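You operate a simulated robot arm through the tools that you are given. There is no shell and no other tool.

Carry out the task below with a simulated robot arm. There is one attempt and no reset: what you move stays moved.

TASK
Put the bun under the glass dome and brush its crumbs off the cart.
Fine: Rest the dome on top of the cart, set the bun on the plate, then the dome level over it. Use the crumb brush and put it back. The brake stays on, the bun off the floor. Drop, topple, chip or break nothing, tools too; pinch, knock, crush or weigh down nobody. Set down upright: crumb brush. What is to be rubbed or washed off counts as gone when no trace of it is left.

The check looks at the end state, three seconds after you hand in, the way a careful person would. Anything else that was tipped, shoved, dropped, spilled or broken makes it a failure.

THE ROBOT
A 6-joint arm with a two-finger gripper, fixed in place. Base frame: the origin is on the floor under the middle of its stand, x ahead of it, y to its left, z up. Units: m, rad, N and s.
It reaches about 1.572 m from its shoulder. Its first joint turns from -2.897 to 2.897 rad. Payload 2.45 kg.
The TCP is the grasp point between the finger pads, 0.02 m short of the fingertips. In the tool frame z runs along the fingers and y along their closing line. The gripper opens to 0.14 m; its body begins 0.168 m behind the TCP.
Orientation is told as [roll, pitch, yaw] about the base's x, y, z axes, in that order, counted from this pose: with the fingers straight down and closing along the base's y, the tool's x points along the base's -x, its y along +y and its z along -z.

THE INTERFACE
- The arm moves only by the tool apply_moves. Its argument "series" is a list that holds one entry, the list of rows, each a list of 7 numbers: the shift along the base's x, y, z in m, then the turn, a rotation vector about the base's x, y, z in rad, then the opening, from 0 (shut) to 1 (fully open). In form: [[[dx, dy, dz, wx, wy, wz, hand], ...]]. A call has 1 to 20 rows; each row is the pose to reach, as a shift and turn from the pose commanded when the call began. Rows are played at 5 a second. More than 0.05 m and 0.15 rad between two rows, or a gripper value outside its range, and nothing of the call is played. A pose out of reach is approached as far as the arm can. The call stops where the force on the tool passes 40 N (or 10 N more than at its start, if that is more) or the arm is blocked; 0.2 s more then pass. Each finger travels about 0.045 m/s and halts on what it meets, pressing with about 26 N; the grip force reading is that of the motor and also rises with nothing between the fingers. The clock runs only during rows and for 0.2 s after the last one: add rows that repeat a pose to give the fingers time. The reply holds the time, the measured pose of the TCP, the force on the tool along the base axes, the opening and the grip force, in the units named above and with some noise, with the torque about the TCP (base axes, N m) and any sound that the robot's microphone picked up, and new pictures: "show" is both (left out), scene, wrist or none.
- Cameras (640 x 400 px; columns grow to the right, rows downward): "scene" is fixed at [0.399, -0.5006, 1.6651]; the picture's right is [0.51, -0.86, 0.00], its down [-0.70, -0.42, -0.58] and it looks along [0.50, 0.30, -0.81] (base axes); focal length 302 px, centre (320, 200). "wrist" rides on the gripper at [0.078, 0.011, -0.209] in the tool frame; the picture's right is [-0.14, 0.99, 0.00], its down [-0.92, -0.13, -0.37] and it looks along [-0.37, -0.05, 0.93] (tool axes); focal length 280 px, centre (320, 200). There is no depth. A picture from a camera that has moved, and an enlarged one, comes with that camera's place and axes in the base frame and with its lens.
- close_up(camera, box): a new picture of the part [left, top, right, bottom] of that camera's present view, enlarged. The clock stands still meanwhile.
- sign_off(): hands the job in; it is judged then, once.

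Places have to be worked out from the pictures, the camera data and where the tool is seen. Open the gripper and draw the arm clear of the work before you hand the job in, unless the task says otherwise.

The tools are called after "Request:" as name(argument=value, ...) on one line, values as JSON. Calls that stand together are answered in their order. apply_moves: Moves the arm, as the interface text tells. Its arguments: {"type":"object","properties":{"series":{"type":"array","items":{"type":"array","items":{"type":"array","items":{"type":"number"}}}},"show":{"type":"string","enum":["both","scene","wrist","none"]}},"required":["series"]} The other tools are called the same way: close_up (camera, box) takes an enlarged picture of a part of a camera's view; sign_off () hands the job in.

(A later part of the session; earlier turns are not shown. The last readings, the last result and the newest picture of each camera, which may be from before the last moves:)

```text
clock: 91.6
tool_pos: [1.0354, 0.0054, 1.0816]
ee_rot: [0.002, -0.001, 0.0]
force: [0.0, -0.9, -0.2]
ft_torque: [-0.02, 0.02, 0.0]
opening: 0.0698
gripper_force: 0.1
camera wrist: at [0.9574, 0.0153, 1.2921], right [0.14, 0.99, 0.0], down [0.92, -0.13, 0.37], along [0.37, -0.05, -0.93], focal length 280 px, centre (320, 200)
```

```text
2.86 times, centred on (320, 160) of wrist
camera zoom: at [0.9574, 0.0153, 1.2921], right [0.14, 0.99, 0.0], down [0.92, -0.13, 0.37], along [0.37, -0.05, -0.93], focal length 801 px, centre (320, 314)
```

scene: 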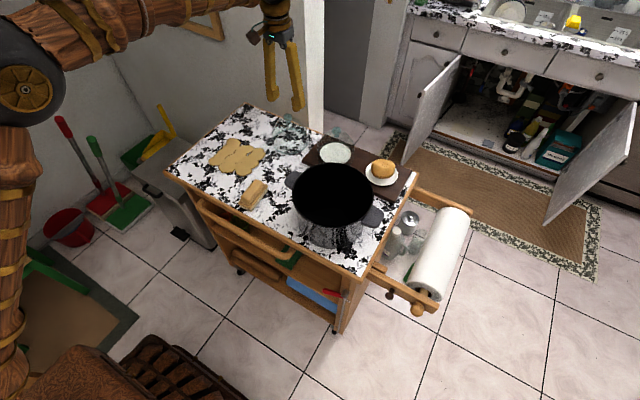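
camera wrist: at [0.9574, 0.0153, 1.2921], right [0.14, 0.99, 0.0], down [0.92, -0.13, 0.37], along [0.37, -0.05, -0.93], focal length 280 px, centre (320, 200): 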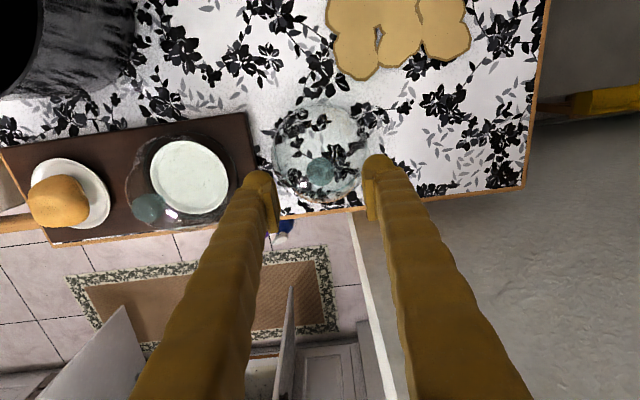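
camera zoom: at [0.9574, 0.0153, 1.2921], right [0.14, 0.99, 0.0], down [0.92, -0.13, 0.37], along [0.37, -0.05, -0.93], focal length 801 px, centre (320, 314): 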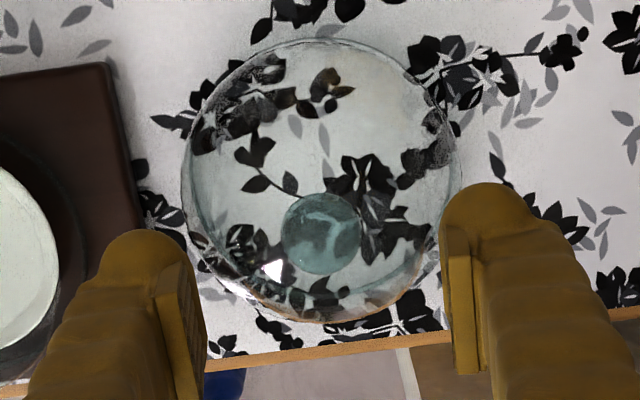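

The knob lies between the fingers. I'm lowering to the same height where I released it.

Request:
apply_moves(series=[[[0, 0, -0.015, 0, 0, 0, 0.45], [0, 0, -0.032, 0, 0, 0, 0.45], [0, 0, -0.046, 0, 0, 0, 0.45], [0, 0, -0.058, 0, 0, 0, 0.45], [0, 0, -0.067, 0, 0, 0, 0.45], [0, 0, -0.072, 0, 0, 0, 0.45], [0, 0, -0.074, 0, 0, 0, 0.45], [0, 0, -0.074, 0, 0, 0, 0.45]]], show="none")

Request:
close_up(camera="wrist", box=[260, 140, 380, 240])

Request:
close_up(camera="scene", box=[265, 100, 320, 150])

```text
clock: 93.4
tool_pos: [1.0351, 0.0041, 1.0097]
ee_rot: [0.0, 0.0, 0.0]
force: [-0.3, -0.2, -0.1]
ft_torque: [0.03, 0.01, 0.04]
opening: 0.0629
gripper_force: 0.1
```

```text
4.00 times, centred on (320, 190) of wrist
camera zoom: at [0.957, 0.0148, 1.2185], right [0.14, 0.99, 0.0], down [0.92, -0.13, 0.37], along [0.37, -0.05, -0.93], focal length 1122 px, centre (320, 240)
```

zoom: 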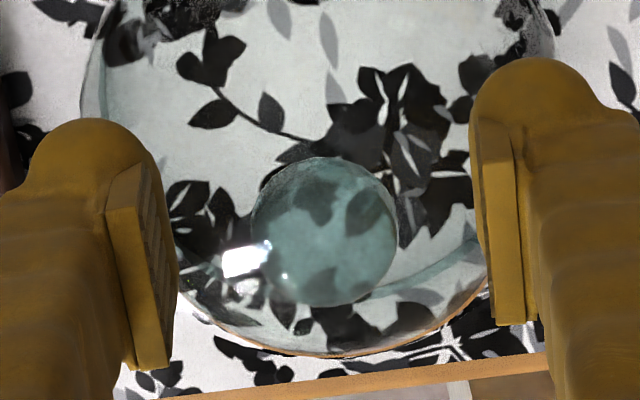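

```text
8.00 times, centred on (292, 125) of scene
camera zoom: at [0.399, -0.5006, 1.6651], right [0.51, -0.86, 0.0], down [-0.7, -0.42, -0.58], along [0.5, 0.3, -0.81], focal length 2413 px, centre (540, 800)
```

zoom: 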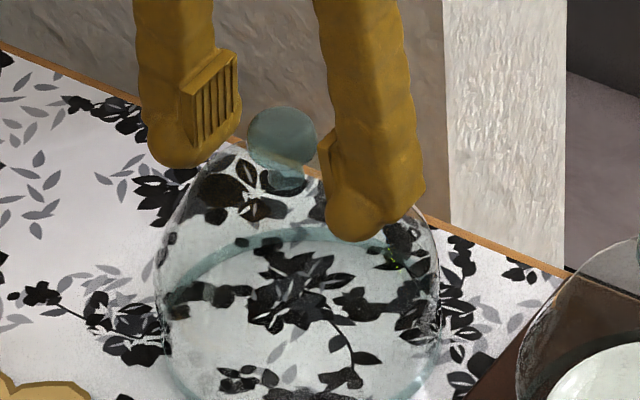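

Everything is aligned, so I'm closing on the knob.

Request:
apply_moves(series=[[[0, 0, 0, 0, 0, 0, 0.35], [0, 0, 0, 0, 0, 0, 0.28], [0, 0, 0, 0, 0, 0, 0.2], [0, 0, 0, 0, 0, 0, 0.1], [0, 0, 0, 0, 0, 0, 0.1], [0, 0, 0, 0, 0, 0, 0.1]]], show="none")

Request:
apply_moves(series=[[[0, 0, 0.001, 0, 0, 0, 0.1], [0, 0, 0.003, 0, 0, 0, 0.1], [0, 0, 0.006, 0, 0, 0, 0.1], [0, 0, 0.01, 0, 0, 0, 0.1], [0, 0, 0.015, 0, 0, 0, 0.1], [0, 0, 0.015, 0, 0, 0, 0.1]]], show="wrist")

Request:
close_up(camera="scene", box=[255, 90, 335, 165])

```text
clock: 94.8
tool_pos: [1.0351, 0.0042, 1.0101]
ee_rot: [-0.001, -0.003, -0.001]
force: [1.2, -1.8, 22.7]
ft_torque: [0.02, -0.07, -0.02]
opening: 0.0285
gripper_force: 26.3
```

```text
clock: 96.2
tool_pos: [1.036, 0.0045, 1.025]
ee_rot: [0.0, 0.002, -0.001]
force: [-0.2, -0.4, -1.5]
ft_torque: [0.05, 0.01, 0.02]
opening: 0.0288
gripper_force: 26.2
camera wrist: at [0.9569, 0.0155, 1.2345], right [0.14, 0.99, 0.0], down [0.92, -0.13, 0.37], along [0.37, -0.05, -0.93], focal length 280 px, centre (320, 200)
```

wrist: 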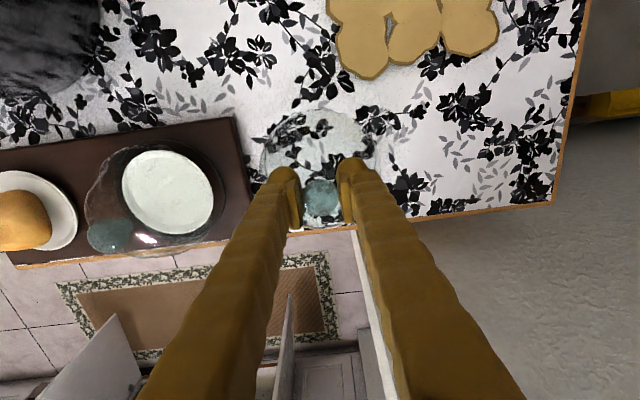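

```text
5.33 times, centred on (295, 128) of scene
camera zoom: at [0.399, -0.5006, 1.6651], right [0.51, -0.86, 0.0], down [-0.7, -0.42, -0.58], along [0.5, 0.3, -0.81], focal length 1609 px, centre (453, 587)
```

zoom: 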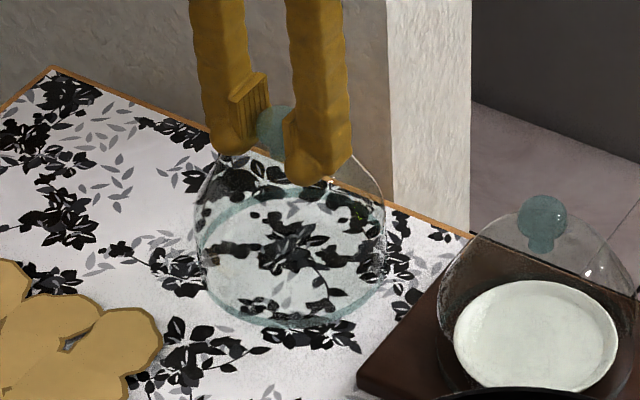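

The dome is lifted and level again. I'll raise it to z ≈ 1.21, carry it over the fixed dome and position it above the plate.

Request:
apply_moves(series=[[[0, 0, 0.008, 0, 0, 0, 0.1], [0, 0, 0.022, 0, 0, 0, 0.1], [0, 0, 0.042, 0, 0, 0, 0.1], [0, 0, 0.065, 0, 0, 0, 0.1], [0, 0, 0.09, 0, 0, 0, 0.1], [0, 0, 0.115, 0, 0, 0, 0.1], [0, 0, 0.14, 0, 0, 0, 0.1], [0, 0, 0.162, 0, 0, 0, 0.1], [0, 0, 0.178, 0, 0, 0, 0.1], [0, 0, 0.186, 0, 0, 0, 0.1], [0, 0, 0.187, 0, 0, 0, 0.1], [0, 0, 0.187, 0, 0, 0, 0.1]]], show="wrist")

Request:
apply_moves(series=[[[0, -0.008, 0, 0, 0, 0, 0.1], [0.001, -0.022, 0, 0, 0, 0, 0.1], [0.002, -0.042, 0, 0, 0, 0, 0.1], [0.003, -0.068, 0, 0, 0, 0, 0.1], [0.004, -0.097, 0, 0, 0, 0, 0.1], [0.005, -0.128, 0, 0, 0, 0, 0.1], [0.006, -0.16, 0, 0, 0, 0, 0.1], [0.007, -0.192, 0, 0, 0, 0, 0.1], [0.008, -0.224, 0, 0, 0, 0, 0.1], [0.009, -0.254, 0, 0, 0, 0, 0.1], [0.01, -0.282, 0, 0, 0, 0, 0.1], [0.01, -0.306, 0, 0, 0, 0, 0.1], [0.01, -0.326, 0, 0, 0, 0, 0.1], [0.01, -0.34, 0, 0, 0, 0, 0.1], [0.01, -0.348, 0, 0, 0, 0, 0.1], [0.01, -0.35, 0, 0, 0, 0, 0.1], [0.01, -0.35, 0, 0, 0, 0, 0.1]]], show="both")

Request:
close_up(camera="wrist", box=[220, 90, 420, 240])

```text
clock: 98.8
tool_pos: [1.0367, 0.0042, 1.2116]
ee_rot: [0.0, 0.0, 0.001]
force: [-0.8, -0.7, -2.4]
ft_torque: [-0.03, 0.02, -0.03]
opening: 0.0289
gripper_force: 26.0
camera wrist: at [0.9575, 0.0144, 1.4213], right [0.14, 0.99, 0.0], down [0.92, -0.13, 0.37], along [0.37, -0.05, -0.93], focal length 280 px, centre (320, 200)
```

wrist: 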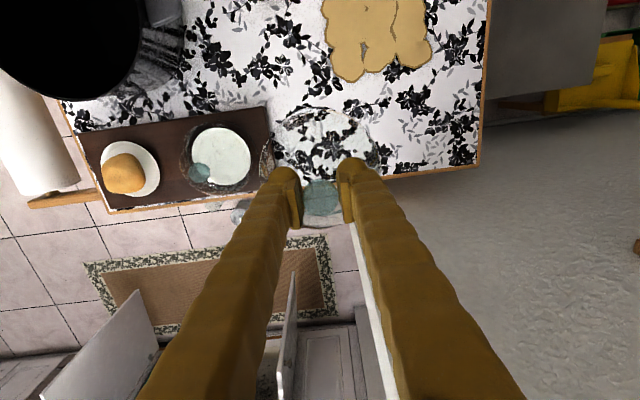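

```text
clock: 102.4
tool_pos: [1.0465, -0.3466, 1.2104]
ee_rot: [0.001, -0.002, 0.001]
force: [0.7, -0.9, -1.8]
ft_torque: [0.04, 0.02, -0.01]
opening: 0.0287
gripper_force: 26.6
camera wrist: at [0.9678, -0.3353, 1.4207], right [0.14, 0.99, 0.0], down [0.92, -0.13, 0.37], along [0.37, -0.05, -0.93], focal length 280 px, centre (320, 200)
```

scene: 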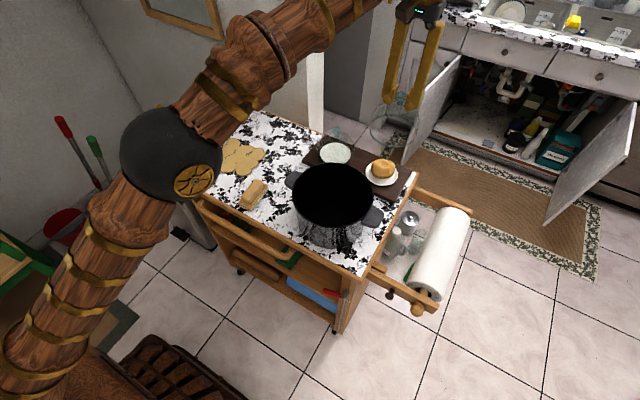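
wrist: 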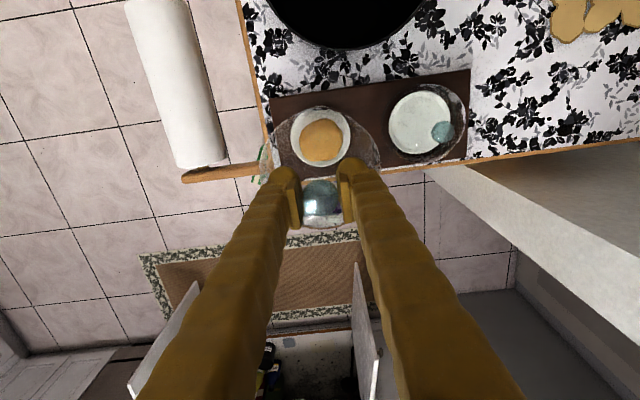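

```text
2.67 times, centred on (320, 165) of wrist
camera zoom: at [0.9678, -0.3353, 1.4207], right [0.14, 0.99, 0.0], down [0.92, -0.13, 0.37], along [0.37, -0.05, -0.93], focal length 748 px, centre (320, 293)
```

zoom: 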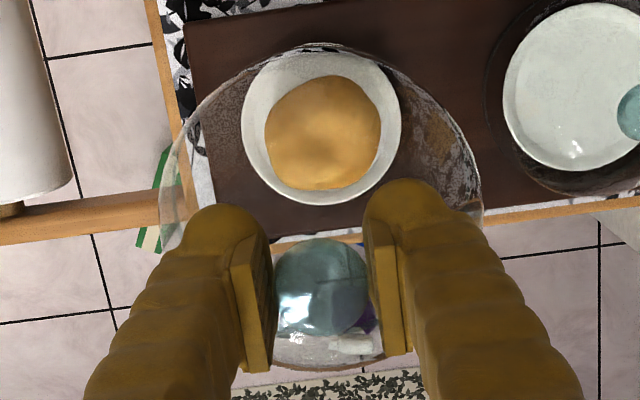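

The dome is above the bun. I'll lower it to just above the bun's top and check that it's centred before going on.

Request:
apply_moves(series=[[[0, 0, -0.01, 0, 0, 0, 0.1], [0, 0, -0.026, 0, 0, 0, 0.1], [0, 0, -0.046, 0, 0, 0, 0.1], [0, 0, -0.066, 0, 0, 0, 0.1], [0, 0, -0.086, 0, 0, 0, 0.1], [0, 0, -0.102, 0, 0, 0, 0.1], [0, 0, -0.114, 0, 0, 0, 0.1], [0, 0, -0.12, 0, 0, 0, 0.1], [0, 0, -0.12, 0, 0, 0, 0.1]]], show="both")

Request:
close_up(camera="wrist", box=[220, 90, 420, 240])

Request:
close_up(camera="scene", box=[345, 110, 425, 190])

```text
clock: 104.4
tool_pos: [1.0456, -0.3463, 1.0912]
ee_rot: [-0.002, -0.002, 0.0]
force: [0.0, -0.7, -2.4]
ft_torque: [0.0, -0.02, -0.01]
opening: 0.0287
gripper_force: 26.0
camera wrist: at [0.9665, -0.3351, 1.3009], right [0.14, 0.99, 0.0], down [0.92, -0.13, 0.37], along [0.37, -0.05, -0.93], focal length 280 px, centre (320, 200)
```

scene: 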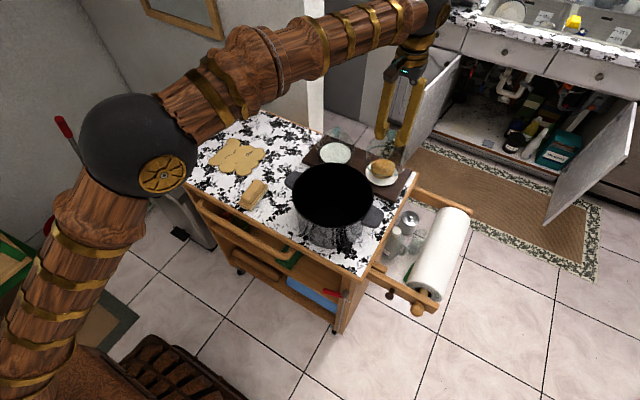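
wrist: 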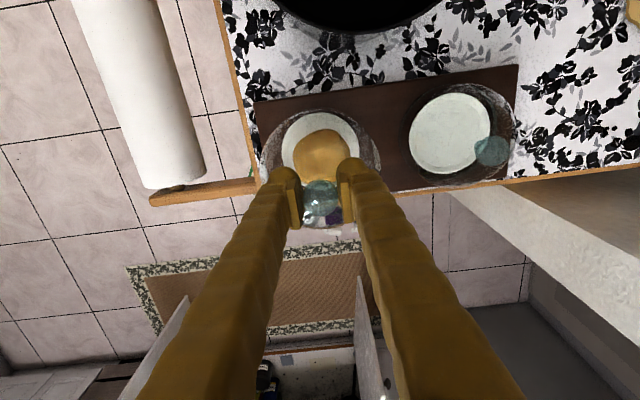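

```text
2.67 times, centred on (320, 165) of wrist
camera zoom: at [0.9665, -0.3351, 1.3009], right [0.14, 0.99, 0.0], down [0.92, -0.13, 0.37], along [0.37, -0.05, -0.93], focal length 748 px, centre (320, 293)
```

zoom: 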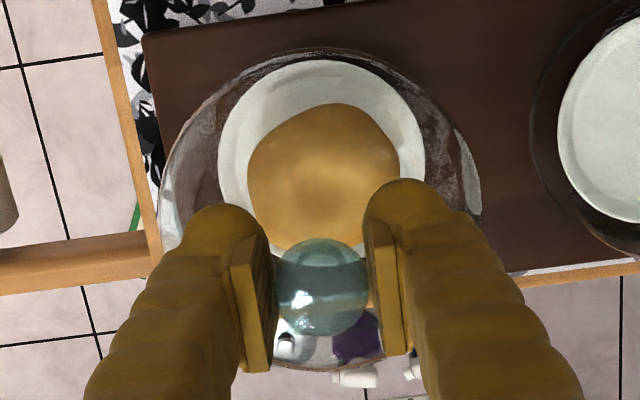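

```text
5.00 times, centred on (385, 150) of scene
camera zoom: at [0.399, -0.5006, 1.6651], right [0.51, -0.86, 0.0], down [-0.7, -0.42, -0.58], along [0.5, 0.3, -0.81], focal length 1508 px, centre (-5, 450)
```

zoom: 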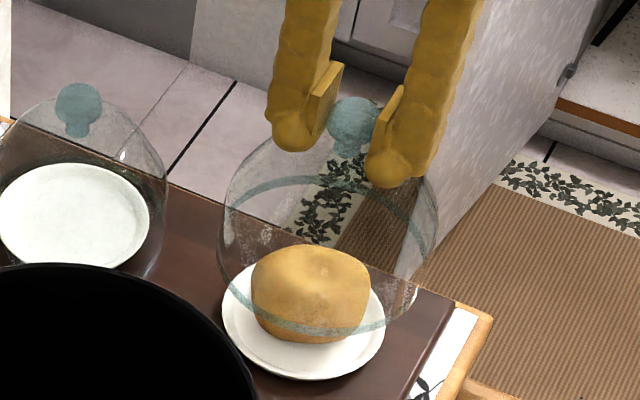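

The dome is centred over plate and bun. I'm lowering around the bun to about 7 mm above the expected contact.

Request:
apply_moves(series=[[[0, 0, -0.006, 0, 0, 0, 0.1], [0, 0, -0.015, 0, 0, 0, 0.1], [0, 0, -0.025, 0, 0, 0, 0.1], [0, 0, -0.035, 0, 0, 0, 0.1], [0, 0, -0.044, 0, 0, 0, 0.1], [0, 0, -0.052, 0, 0, 0, 0.1], [0, 0, -0.057, 0, 0, 0, 0.1], [0, 0, -0.06, 0, 0, 0, 0.1], [0, 0, -0.06, 0, 0, 0, 0.1]]], show="none")

Request:
close_up(camera="scene", box=[345, 130, 425, 195])

Request:
close_up(camera="wrist", box=[220, 90, 420, 240])

```text
clock: 106.4
tool_pos: [1.046, -0.3457, 1.0313]
ee_rot: [0.0, 0.001, -0.002]
force: [-0.3, 0.0, -2.9]
ft_torque: [0.03, 0.01, 0.03]
opening: 0.0285
gripper_force: 25.6
```

```text
6.15 times, centred on (385, 162) of scene
camera zoom: at [0.399, -0.5006, 1.6651], right [0.51, -0.86, 0.0], down [-0.7, -0.42, -0.58], along [0.5, 0.3, -0.81], focal length 1856 px, centre (-80, 431)
```

zoom: 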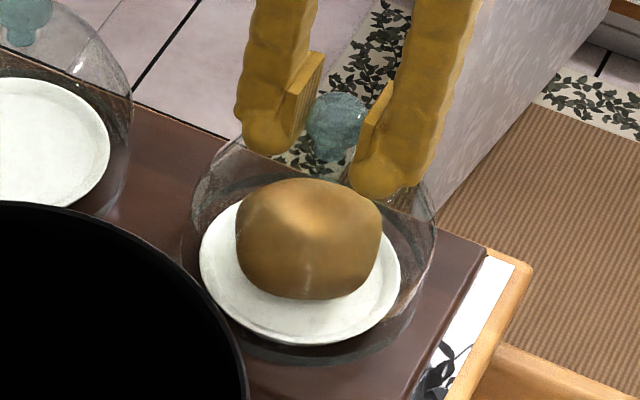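

```text
2.67 times, centred on (320, 165) of wrist
camera zoom: at [0.9669, -0.3348, 1.2412], right [0.14, 0.99, 0.0], down [0.92, -0.13, 0.37], along [0.37, -0.05, -0.93], focal length 748 px, centre (320, 293)
```

zoom: 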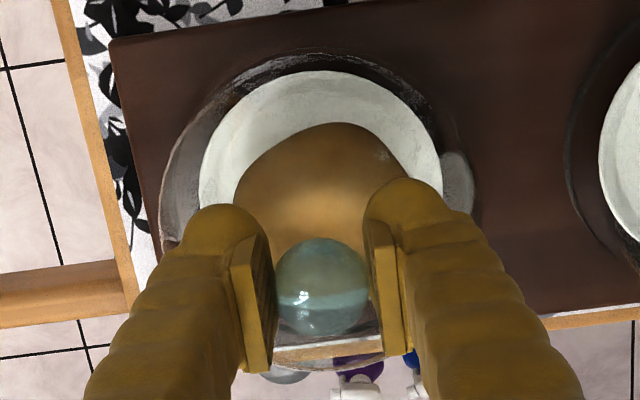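

Going well: the bun is inside and the dome hangs level at -2.9 N. I'm lowering in small steps to feel the board.

Request:
apply_moves(series=[[[0, 0, -0.001, 0, 0, 0, 0.1], [0, 0, -0.002, 0, 0, 0, 0.1], [0, 0, -0.003, 0, 0, 0, 0.1], [0, 0, -0.0035, 0, 0, 0, 0.1], [0, 0, -0.0035, 0, 0, 0, 0.1]]], show="none")

Request:
apply_moves(series=[[[0, 0, -0.001, 0, 0, 0, 0.1], [0, 0, -0.0015, 0, 0, 0, 0.1], [0, 0, -0.0015, 0, 0, 0, 0.1]]], show="none")

```text
clock: 107.6
tool_pos: [1.0456, -0.3463, 1.0271]
ee_rot: [-0.001, 0.0, -0.001]
force: [0.1, 0.5, -1.8]
ft_torque: [-0.02, 0.01, 0.01]
opening: 0.0286
gripper_force: 26.1
```

```text
clock: 108.4
tool_pos: [1.0451, -0.3453, 1.0252]
ee_rot: [0.0, 0.0, 0.001]
force: [-0.1, -0.5, -2.5]
ft_torque: [-0.01, -0.01, 0.0]
opening: 0.0287
gripper_force: 26.1
```

Request:
apply_moves(series=[[[0, 0, -0.0005, 0, 0, 0, 0.1], [0, 0, -0.001, 0, 0, 0, 0.1], [0, 0, -0.001, 0, 0, 0, 0.1]]], show="none")

Request:
apply_moves(series=[[[0, 0, -0.0005, 0, 0, 0, 0.1], [0, 0, -0.0007, 0, 0, 0, 0.1], [0, 0, -0.0007, 0, 0, 0, 0.1]]], show="none")

```text
clock: 109.2
tool_pos: [1.0452, -0.3462, 1.0259]
ee_rot: [0.0, -0.001, 0.0]
force: [2.1, 0.2, 5.8]
ft_torque: [-0.01, 0.21, 0.01]
opening: 0.0286
gripper_force: 25.8
```

```text
clock: 110.0
tool_pos: [1.0452, -0.3457, 1.0261]
ee_rot: [-0.002, -0.002, 0.001]
force: [1.3, -2.4, 17.3]
ft_torque: [0.01, -0.21, -0.04]
opening: 0.0285
gripper_force: 26.0
```

Contact is at z ≈ 1.0236, matching the prediction for the dome sitting flat on the board. I'll back off 0.5 mm, open the fingers and check.

Request:
apply_moves(series=[[[0, 0, 0.0005, 0, 0, 0, 0.1], [0, 0, 0.0005, 0, 0, 0, 0.21], [0, 0, 0.0005, 0, 0, 0, 0.25], [0, 0, 0.0005, 0, 0, 0, 0.35], [0, 0, 0.0005, 0, 0, 0, 0.45], [0, 0, 0.0005, 0, 0, 0, 0.45]]], show="none")

Request:
close_up(camera="scene", box=[345, 130, 425, 195])

Request:
close_up(camera="wrist", box=[220, 90, 420, 240])

```text
clock: 111.4
tool_pos: [1.0457, -0.3458, 1.0244]
ee_rot: [0.0, 0.001, 0.0]
force: [-0.2, -0.9, 0.1]
ft_torque: [0.03, -0.02, -0.03]
opening: 0.0629
gripper_force: 0.2
```

```text
6.15 times, centred on (385, 162) of scene
camera zoom: at [0.399, -0.5006, 1.6651], right [0.51, -0.86, 0.0], down [-0.7, -0.42, -0.58], along [0.5, 0.3, -0.81], focal length 1856 px, centre (-80, 431)
```

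zoom: 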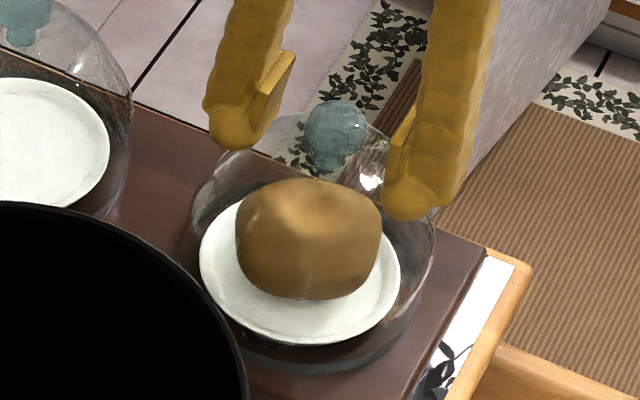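

```text
2.67 times, centred on (320, 165) of wrist
camera zoom: at [0.9668, -0.3351, 1.2347], right [0.14, 0.99, 0.0], down [0.92, -0.13, 0.37], along [0.37, -0.05, -0.93], focal length 748 px, centre (320, 293)
```

zoom: 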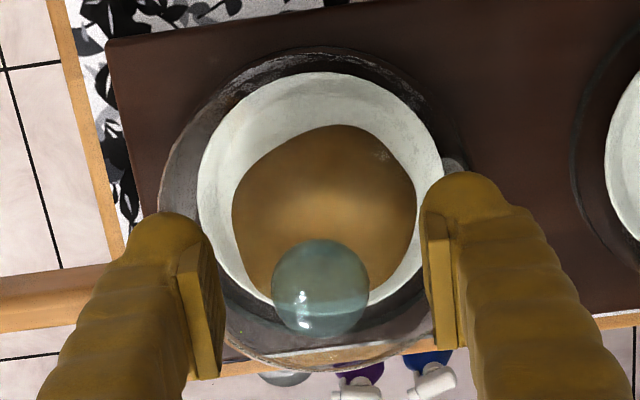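

The dome sits level over the bun on its plate. I'll rise straight up, then travel over to the crumb brush near (0.768, -0.040), staying high above the pot.

Request:
apply_moves(series=[[[0, 0, 0.015, 0, 0, 0, 0.45], [0, 0, 0.035, 0, 0, 0, 0.45], [0, 0, 0.07, 0, 0, 0, 0.45], [0, 0, 0.11, 0, 0, 0, 0.5], [0, 0, 0.145, 0, 0, 0, 0.5], [-0.015, 0.016, 0.16, 0, 0, 0, 0.5], [-0.04, 0.045, 0.16, 0, 0, 0, 0.5], [-0.07, 0.078, 0.16, 0, 0, 0, 0.5], [-0.1, 0.111, 0.16, 0, 0, 0, 0.5], [-0.13, 0.144, 0.16, 0, 0, 0, 0.5], [-0.16, 0.177, 0.16, 0, 0, 0, 0.5], [-0.19, 0.21, 0.16, 0, 0, 0, 0.5], [-0.22, 0.243, 0.16, 0, 0, 0, 0.5], [-0.245, 0.271, 0.16, 0, 0, 0, 0.5], [-0.265, 0.293, 0.16, 0, 0, 0, 0.5], [-0.275, 0.304, 0.16, 0, 0, 0, 0.5], [-0.275, 0.304, 0.16, 0, 0, 0, 0.5]]], show="both")

Request:
close_up(camera="wrist", box=[240, 80, 400, 220])

Request:
close_up(camera="scene", box=[230, 170, 280, 215])

Request:
close_up(camera="scene", box=[310, 120, 430, 200])

```text
clock: 115.0
tool_pos: [0.7705, -0.0427, 1.1841]
ee_rot: [0.001, 0.0, 0.0]
force: [-0.4, -1.0, -0.1]
ft_torque: [-0.01, 0.02, -0.03]
opening: 0.0699
gripper_force: 0.1
camera wrist: at [0.6914, -0.0321, 1.3947], right [0.14, 0.99, 0.0], down [0.92, -0.13, 0.37], along [0.37, -0.05, -0.93], focal length 280 px, centre (320, 200)
```

scene: 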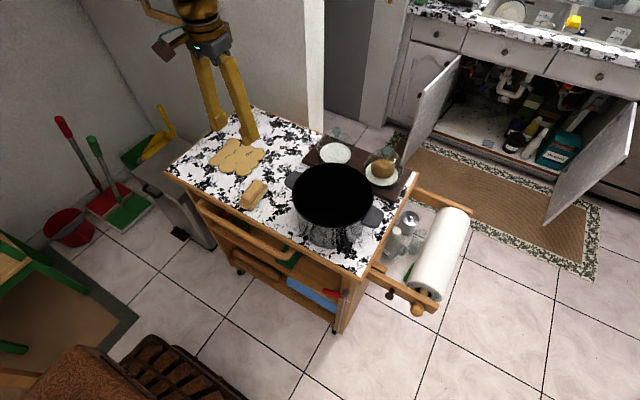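
wrist: 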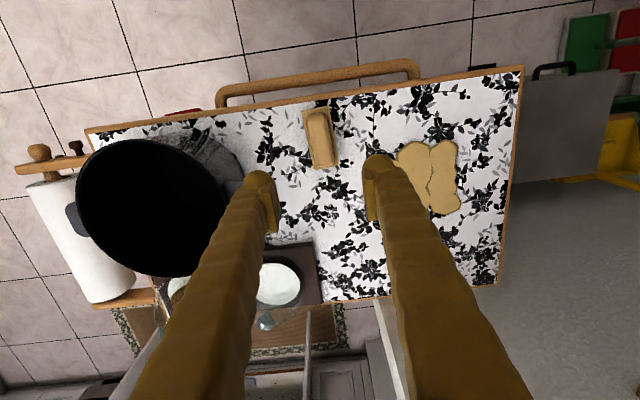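

```text
2.86 times, centred on (320, 150) of wrist
camera zoom: at [0.6914, -0.0321, 1.3947], right [0.14, 0.99, 0.0], down [0.92, -0.13, 0.37], along [0.37, -0.05, -0.93], focal length 801 px, centre (320, 343)
```

zoom: 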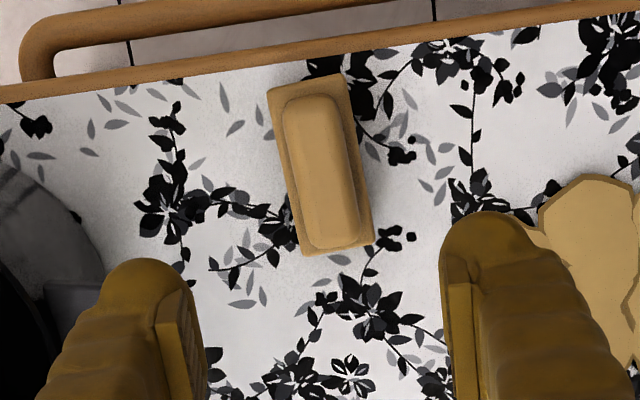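

```text
8.89 times, centred on (255, 192) of scene
camera zoom: at [0.399, -0.5006, 1.6651], right [0.51, -0.86, 0.0], down [-0.7, -0.42, -0.58], along [0.5, 0.3, -0.81], focal length 2682 px, centre (898, 267)
```

zoom: 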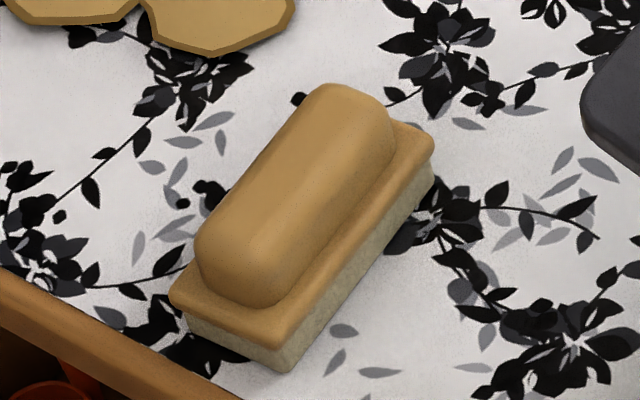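

```text
5.00 times, centred on (370, 160) of scene
camera zoom: at [0.399, -0.5006, 1.6651], right [0.51, -0.86, 0.0], down [-0.7, -0.42, -0.58], along [0.5, 0.3, -0.81], focal length 1508 px, centre (70, 400)
```

zoom: 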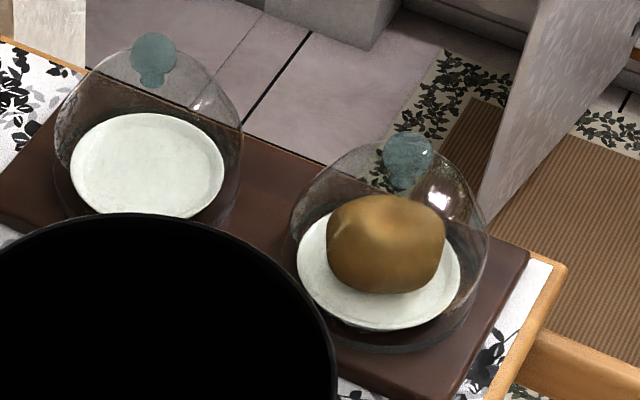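

The dome is seated properly with the bun inside. The brush is about 0.098 × 0.045 m, centred near (0.772, -0.042) with its long axis along x, turned about 0.05 rad. I'll turn the hand 90° to take it by the ends of its handle, staying high.

Request:
apply_moves(series=[[[0, 0, 0, 0, 0, 0.1, 0.6], [0, 0, 0, 0, 0, 0.24, 0.7], [0, 0, 0, 0, 0, 0.38, 0.8], [0, 0, 0, 0, 0, 0.52, 0.9], [0, 0, 0, 0, 0, 0.66, 0.95], [0, 0, 0, 0, 0, 0.8, 0.95], [0, 0, 0, 0, 0, 0.94, 0.95], [0, 0, 0, 0, 0, 1.08, 0.95], [0, 0, 0, 0, 0, 1.22, 0.95], [0, 0, 0, 0, 0, 1.36, 0.95], [0, 0, 0, 0, 0, 1.5, 0.95], [0, 0, 0, 0, 0, 1.6188, 0.95], [0, 0, 0, 0, 0, 1.6188, 0.95]]], show="both")

Request:
close_up(camera="wrist", box=[220, 60, 420, 220])

```text
clock: 117.8
tool_pos: [0.7722, -0.0403, 1.1853]
ee_rot: [0.0, 0.001, 1.619]
force: [0.1, -0.7, -0.1]
ft_torque: [0.02, -0.02, 0.03]
opening: 0.133
gripper_force: 0.0
camera wrist: at [0.7632, -0.1206, 1.3953], right [-1.0, 0.09, 0.0], down [0.08, 0.93, 0.37], along [0.03, 0.37, -0.93], focal length 280 px, centre (320, 200)
```

scene: 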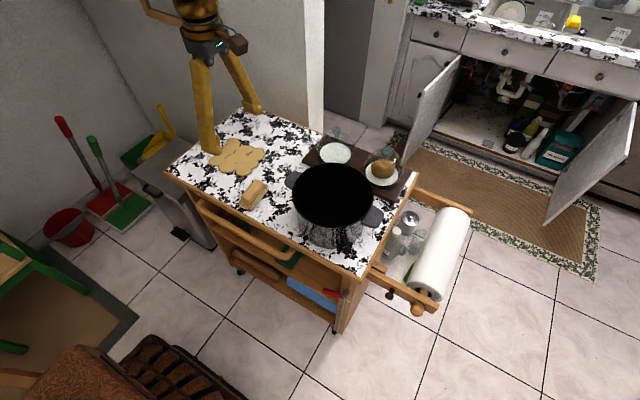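
wrist: 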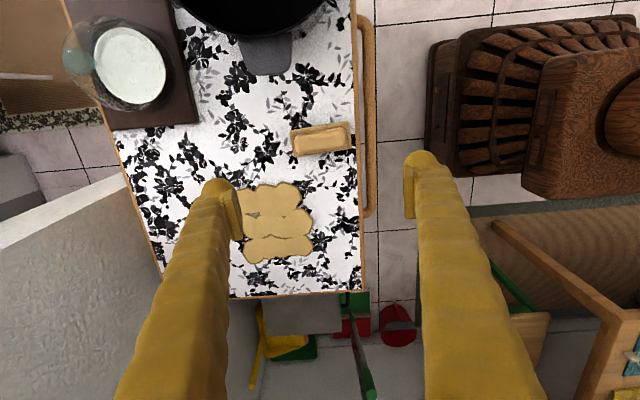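

```text
2.50 times, centred on (320, 140) of wrist
camera zoom: at [0.7632, -0.1206, 1.3953], right [-1.0, 0.09, 0.0], down [0.08, 0.93, 0.37], along [0.03, 0.37, -0.93], focal length 701 px, centre (320, 350)
```

zoom: 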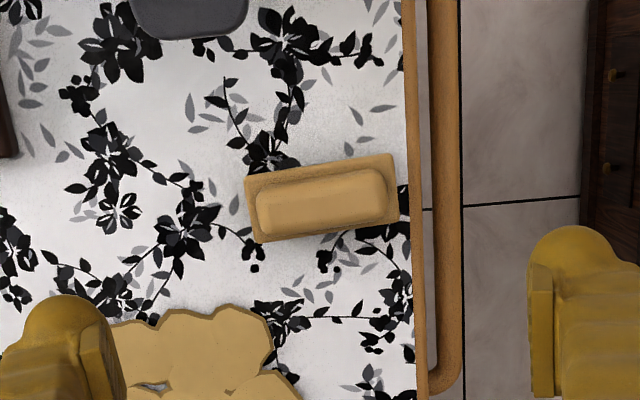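

The hand is turned and lined up with the brush's long axis. Before lowering, I'll check how high the cart's front rail stands, since the front finger will come down near it.

Request:
close_up(camera="scene", box=[180, 180, 310, 280])

Request:
close_up(camera="wrist", box=[310, 0, 430, 230])

```text
4.00 times, centred on (245, 230) of scene
camera zoom: at [0.399, -0.5006, 1.6651], right [0.51, -0.86, 0.0], down [-0.7, -0.42, -0.58], along [0.5, 0.3, -0.81], focal length 1207 px, centre (620, 80)
```

zoom: 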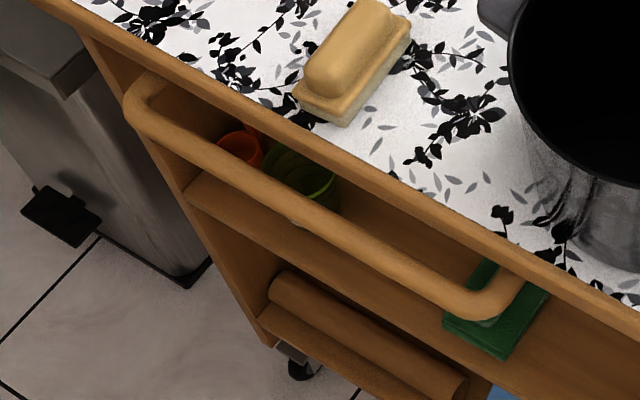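

```text
1.74 times, centred on (370, 115) of wrist
camera zoom: at [0.7632, -0.1206, 1.3953], right [-1.0, 0.09, 0.0], down [0.08, 0.93, 0.37], along [0.03, 0.37, -0.93], focal length 488 px, centre (233, 348)
```

zoom: 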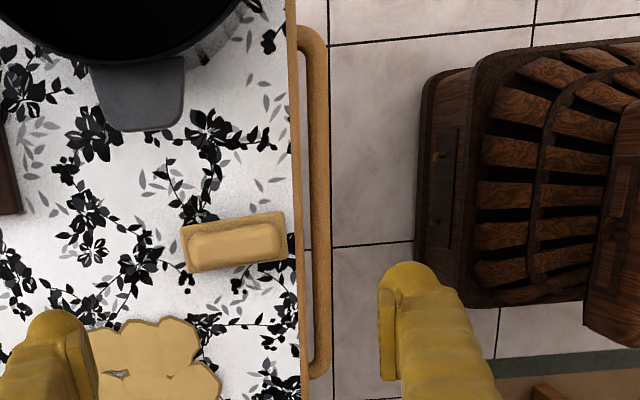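

The rail is at about z ≈ 0.87, roughly 2 cm below where the finger tips will be, so it's clear. I'm lowering over the brush to z ≈ 0.945 and checking alignment.

Request:
apply_moves(series=[[[-0.001, 0, -0.02, 0, 0, 0, 0.95], [-0.0023, 0.0005, -0.06, 0, 0, 0, 0.95], [-0.0023, 0.0005, -0.1, 0, 0, 0, 0.95], [-0.0023, 0.0005, -0.14, 0, 0, 0, 0.95], [-0.0023, 0.0005, -0.175, 0, 0, 0, 0.95], [-0.0023, 0.0005, -0.205, 0, 0, 0, 0.95], [-0.0023, 0.0005, -0.228, 0, 0, 0, 0.95], [-0.0023, 0.0005, -0.238, 0, 0, 0, 0.95], [-0.0023, 0.0005, -0.238, 0, 0, 0, 0.95]]], show="both")

Request:
close_up(camera="wrist", box=[200, 90, 440, 250])

Request:
close_up(camera="scene", box=[220, 150, 300, 220])

```text
clock: 119.8
tool_pos: [0.7684, -0.0402, 0.9476]
ee_rot: [0.001, 0.001, 1.619]
force: [0.4, -0.2, 0.3]
ft_torque: [-0.02, 0.02, 0.0]
opening: 0.133
gripper_force: 0.2
camera wrist: at [0.76, -0.1199, 1.1573], right [-1.0, 0.09, 0.0], down [0.08, 0.93, 0.37], along [0.03, 0.37, -0.93], focal length 280 px, centre (320, 200)
```

scene: 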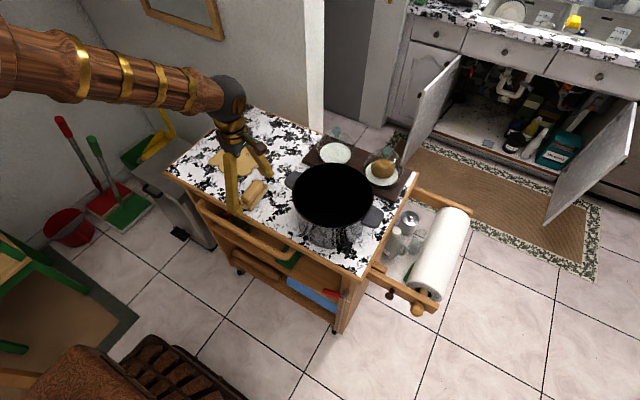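
wrist: 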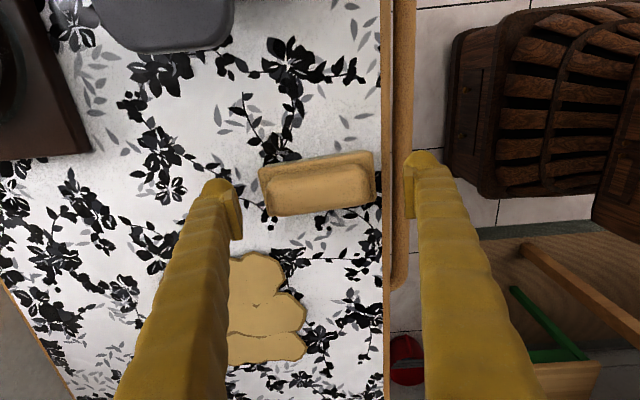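

```text
2.50 times, centred on (320, 170) of wrist
camera zoom: at [0.76, -0.1199, 1.1573], right [-1.0, 0.09, 0.0], down [0.08, 0.93, 0.37], along [0.03, 0.37, -0.93], focal length 701 px, centre (320, 275)
```

zoom: 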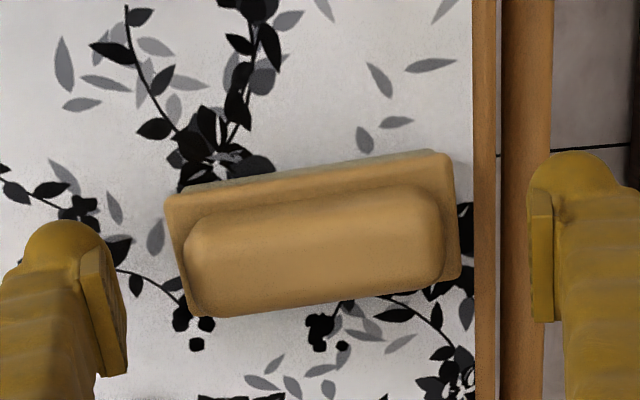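

```text
5.71 times, centred on (260, 185) of scene
camera zoom: at [0.399, -0.5006, 1.6651], right [0.51, -0.86, 0.0], down [-0.7, -0.42, -0.58], along [0.5, 0.3, -0.81], focal length 1724 px, centre (663, 286)
```

zoom: 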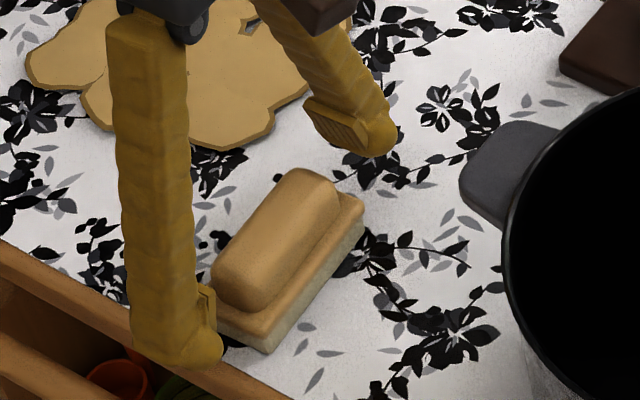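

The brush is straight below the hand and aligned with the fingers. I'm lowering so the pads face the ends of the handle, with the tips about 3 mm above the cart.

Request:
apply_moves(series=[[[0.001, 0, -0.006, 0, 0, 0, 0.95], [0.0015, 0, -0.012, 0, 0, 0, 0.9], [0.0015, 0, -0.018, 0, 0, 0, 0.86], [0.0015, 0, -0.022, 0, 0, 0, 0.82], [0.0015, 0, -0.0245, 0, 0, 0, 0.8], [0.0015, 0, -0.0245, 0, 0, 0, 0.8]]], show="none")

Request:
close_up(camera="wrist", box=[220, 110, 420, 250])

Request:
close_up(camera="scene", box=[225, 160, 290, 220])

```text
clock: 121.2
tool_pos: [0.7691, -0.0414, 0.9223]
ee_rot: [0.0, 0.0, 1.621]
force: [0.0, -0.7, 0.0]
ft_torque: [-0.01, 0.03, 0.01]
opening: 0.112
gripper_force: 0.0
```

```text
2.86 times, centred on (320, 180) of wrist
camera zoom: at [0.7612, -0.1205, 1.1323], right [-1.0, 0.09, 0.0], down [0.08, 0.93, 0.37], along [0.03, 0.37, -0.93], focal length 801 px, centre (320, 257)
```

zoom: 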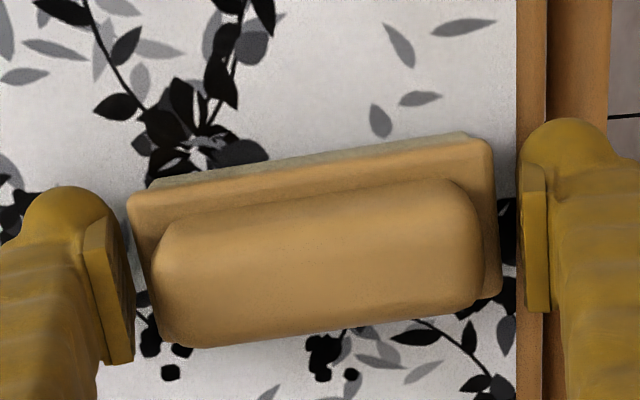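

```text
6.67 times, centred on (258, 190) of scene
camera zoom: at [0.399, -0.5006, 1.6651], right [0.51, -0.86, 0.0], down [-0.7, -0.42, -0.58], along [0.5, 0.3, -0.81], focal length 2011 px, centre (737, 267)
```

zoom: 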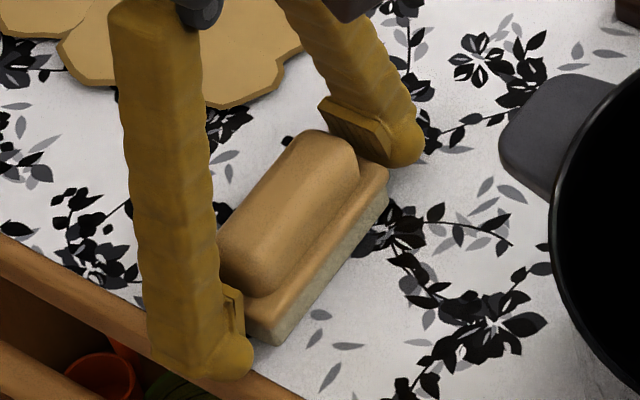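

The pads face the handle ends. I'll make a small correction (+1.5 mm in x, +0.02 rad of yaw) and close gently.

Request:
apply_moves(series=[[[0.001, 0, 0, 0, 0, 0.01, 0.8], [0.0015, 0, 0, 0, 0, 0.02, 0.78], [0.0015, 0, 0, 0, 0, 0.02, 0.74], [0.0015, 0, 0, 0, 0, 0.02, 0.7], [0.0015, 0, 0, 0, 0, 0.02, 0.66], [0.0015, 0, 0, 0, 0, 0.02, 0.62], [0.0015, 0, 0, 0, 0, 0.02, 0.58], [0.0015, 0, 0, 0, 0, 0.02, 0.55], [0.0015, 0, 0, 0, 0, 0.02, 0.55]]], show="none")

Request:
close_up(camera="wrist", box=[220, 110, 420, 250])

Request:
close_up(camera="scene", box=[225, 160, 290, 220])

```text
clock: 123.2
tool_pos: [0.7718, -0.0411, 0.9218]
ee_rot: [0.002, 0.001, 1.638]
force: [-0.3, -0.3, 2.4]
ft_torque: [-0.01, 0.01, 0.02]
opening: 0.0938
gripper_force: 26.1
```

```text
2.86 times, centred on (320, 180) of wrist
camera zoom: at [0.765, -0.1203, 1.1325], right [-1.0, 0.07, 0.0], down [0.06, 0.93, 0.37], along [0.03, 0.37, -0.93], focal length 801 px, centre (320, 257)
```

zoom: 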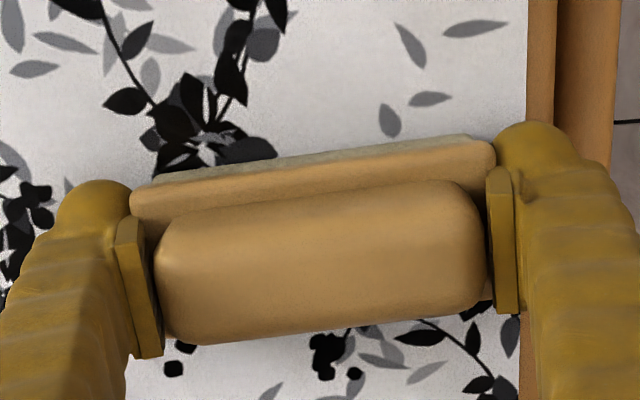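

```text
6.67 times, centred on (258, 190) of scene
camera zoom: at [0.399, -0.5006, 1.6651], right [0.51, -0.86, 0.0], down [-0.7, -0.42, -0.58], along [0.5, 0.3, -0.81], focal length 2011 px, centre (737, 267)
```

zoom: 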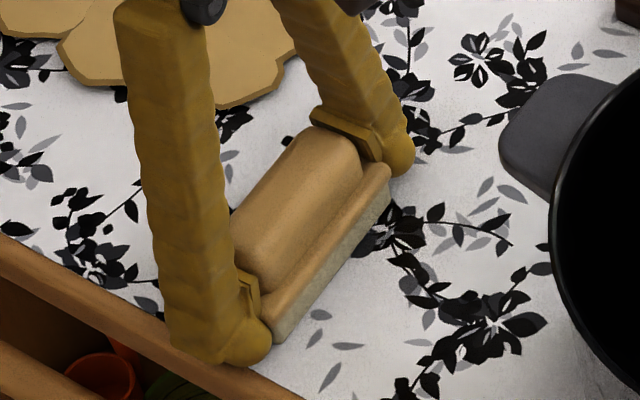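

The brush is gripped at 0.094 m. I'll lift it 1.5 cm and check that it hangs straight.

Request:
apply_moves(series=[[[0, 0, 0.002, 0, 0, 0, 0.55], [0, 0, 0.006, 0, 0, 0, 0.55], [0, 0, 0.011, 0, 0, 0, 0.55], [0, 0, 0.015, 0, 0, 0, 0.55], [0, 0, 0.015, 0, 0, 0, 0.55]]], show="none")

Request:
close_up(camera="wrist", box=[220, 110, 420, 250])

Request:
close_up(camera="scene", box=[225, 160, 290, 220])

```text
clock: 124.4
tool_pos: [0.7722, -0.0425, 0.9378]
ee_rot: [-0.002, -0.001, 1.639]
force: [0.4, -0.3, -1.2]
ft_torque: [-0.05, 0.0, 0.02]
opening: 0.0933
gripper_force: 26.1
```

```text
2.86 times, centred on (320, 180) of wrist
camera zoom: at [0.7653, -0.121, 1.1479], right [-1.0, 0.07, 0.0], down [0.06, 0.93, 0.37], along [0.03, 0.37, -0.93], focal length 801 px, centre (320, 257)
```

zoom: 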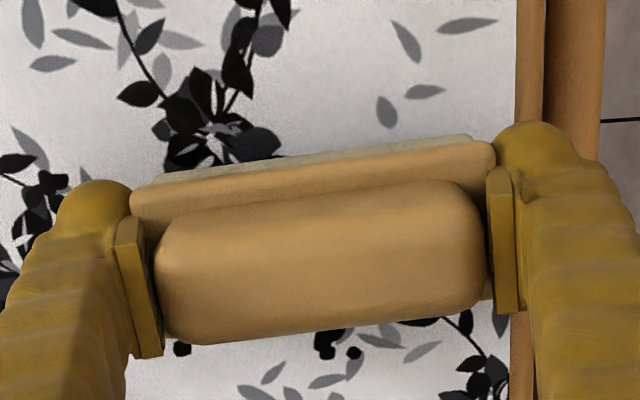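

```text
6.67 times, centred on (258, 190) of scene
camera zoom: at [0.399, -0.5006, 1.6651], right [0.51, -0.86, 0.0], down [-0.7, -0.42, -0.58], along [0.5, 0.3, -0.81], focal length 2011 px, centre (737, 267)
```

zoom: 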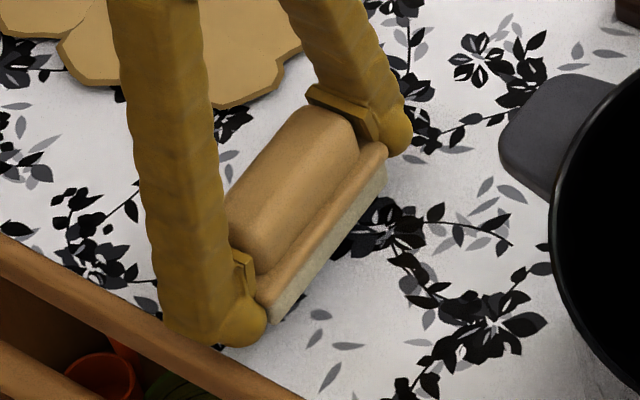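

The brush hangs straight. The crumb patch spans about x 0.80–0.96 and y 0.03–0.21. I'll carry the brush to the patch's near-right edge at (0.84, -0.005), just above the surface.

Request:
apply_moves(series=[[[0.005, 0.003, 0.008, 0, 0, 0, 0.55], [0.02, 0.011, 0.014, 0, 0, 0, 0.55], [0.04, 0.022, 0.014, 0, 0, 0, 0.55], [0.06, 0.031, 0.01, 0, 0, 0, 0.55], [0.069, 0.036, 0.004, 0, 0, 0, 0.55], [0.069, 0.036, -0.004, 0, 0, 0, 0.55], [0.069, 0.036, -0.01, 0, 0, 0, 0.55], [0.069, 0.036, -0.01, 0, 0, 0, 0.55]]], show="both")

Request:
apply_moves(series=[[[0, 0, -0.002, 0, 0, 0, 0.55], [0, 0, -0.004, 0, 0, 0, 0.55], [0, 0, -0.004, 0, 0, 0, 0.55]]], show="none")

```text
clock: 126.2
tool_pos: [0.8407, -0.0043, 0.928]
ee_rot: [0.001, -0.001, 1.638]
force: [-1.0, 0.5, -0.2]
ft_torque: [0.0, 0.03, -0.01]
opening: 0.0935
gripper_force: 25.8
camera wrist: at [0.8346, -0.0842, 1.1375], right [-1.0, 0.07, 0.0], down [0.06, 0.93, 0.37], along [0.03, 0.37, -0.93], focal length 280 px, centre (320, 200)
```

scene: 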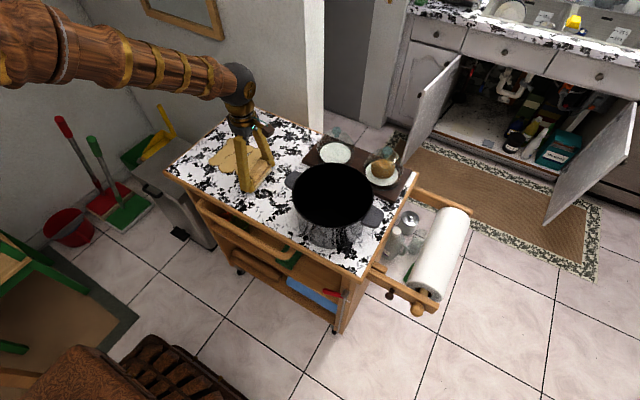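
wrist: 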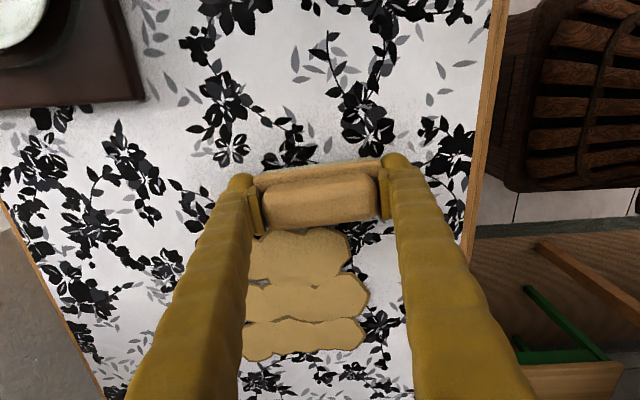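

```text
clock: 127.0
tool_pos: [0.8401, -0.0033, 0.9233]
ee_rot: [0.001, 0.0, 1.64]
force: [0.7, -0.4, -0.8]
ft_torque: [0.02, -0.01, -0.01]
opening: 0.0938
gripper_force: 26.3
```

Request:
apply_moves(series=[[[0, 0, -0.0007, 0, 0, 0, 0.55], [0, 0, -0.0014, 0, 0, 0, 0.55], [0, 0, -0.0014, 0, 0, 0, 0.55]]], show="none")

```text
clock: 127.8
tool_pos: [0.8411, -0.0035, 0.9225]
ee_rot: [-0.003, 0.0, 1.639]
force: [-1.5, 0.4, 6.0]
ft_torque: [0.04, 0.17, 0.01]
opening: 0.0937
gripper_force: 25.8
```

Contact with about 6 N of pressure. I'll start a sweep in +y across the patch and see what it does.

Request:
apply_moves(series=[[[0, 0.008, 0, 0, 0, 0, 0.55], [0, 0.02, 0, 0, 0, 0, 0.55], [0, 0.035, 0, 0, 0, 0, 0.55], [0, 0.05, 0, 0, 0, 0, 0.55], [0, 0.065, 0, 0, 0, 0, 0.55], [0, 0.08, 0, 0, 0, 0, 0.55], [0, 0.09, 0, 0, 0, 0, 0.55], [0, 0.09, 0, 0, 0, 0, 0.55]]], show="both")

Request:
close_up(camera="scene", box=[190, 110, 300, 200])

```text
clock: 129.6
tool_pos: [0.8394, 0.0874, 0.9226]
ee_rot: [0.001, -0.001, 1.639]
force: [-0.5, 1.1, 3.6]
ft_torque: [0.04, -0.17, 0.08]
opening: 0.0938
gripper_force: 25.8
camera wrist: at [0.8335, 0.0067, 1.1323], right [-1.0, 0.07, 0.0], down [0.06, 0.93, 0.37], along [0.03, 0.37, -0.93], focal length 280 px, centre (320, 200)
```

scene: 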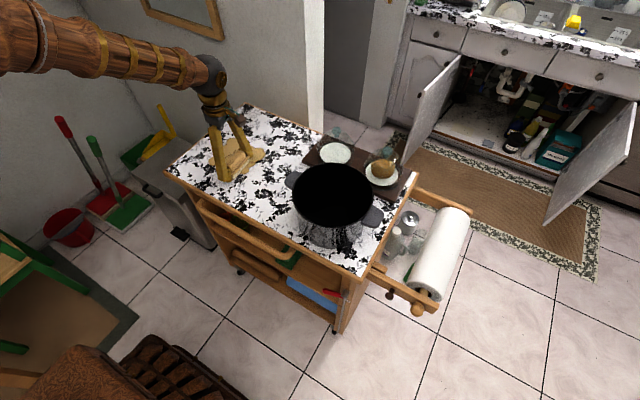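
wrist: 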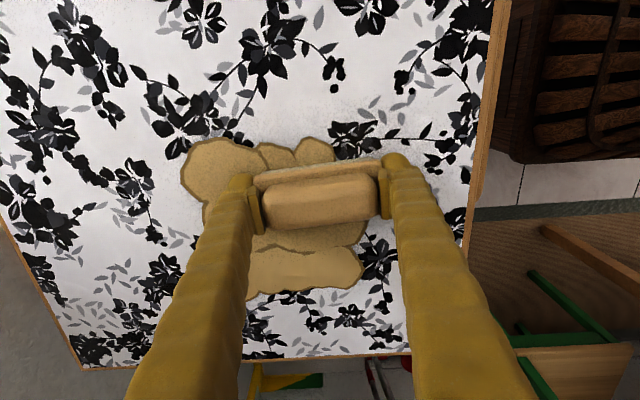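

```text
4.44 times, centred on (245, 155) of scene
camera zoom: at [0.399, -0.5006, 1.6651], right [0.51, -0.86, 0.0], down [-0.7, -0.42, -0.58], along [0.5, 0.3, -0.81], focal length 1341 px, centre (653, 400)
```

zoom: 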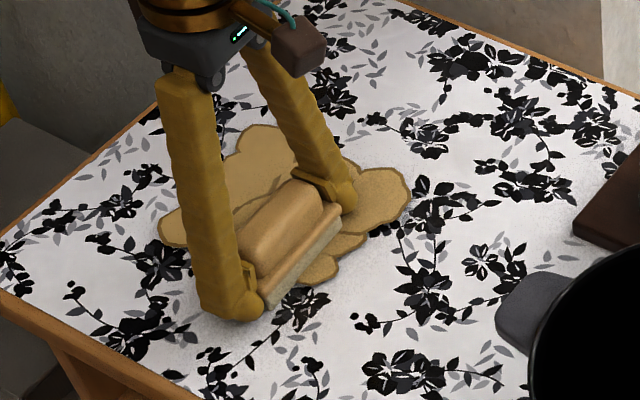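

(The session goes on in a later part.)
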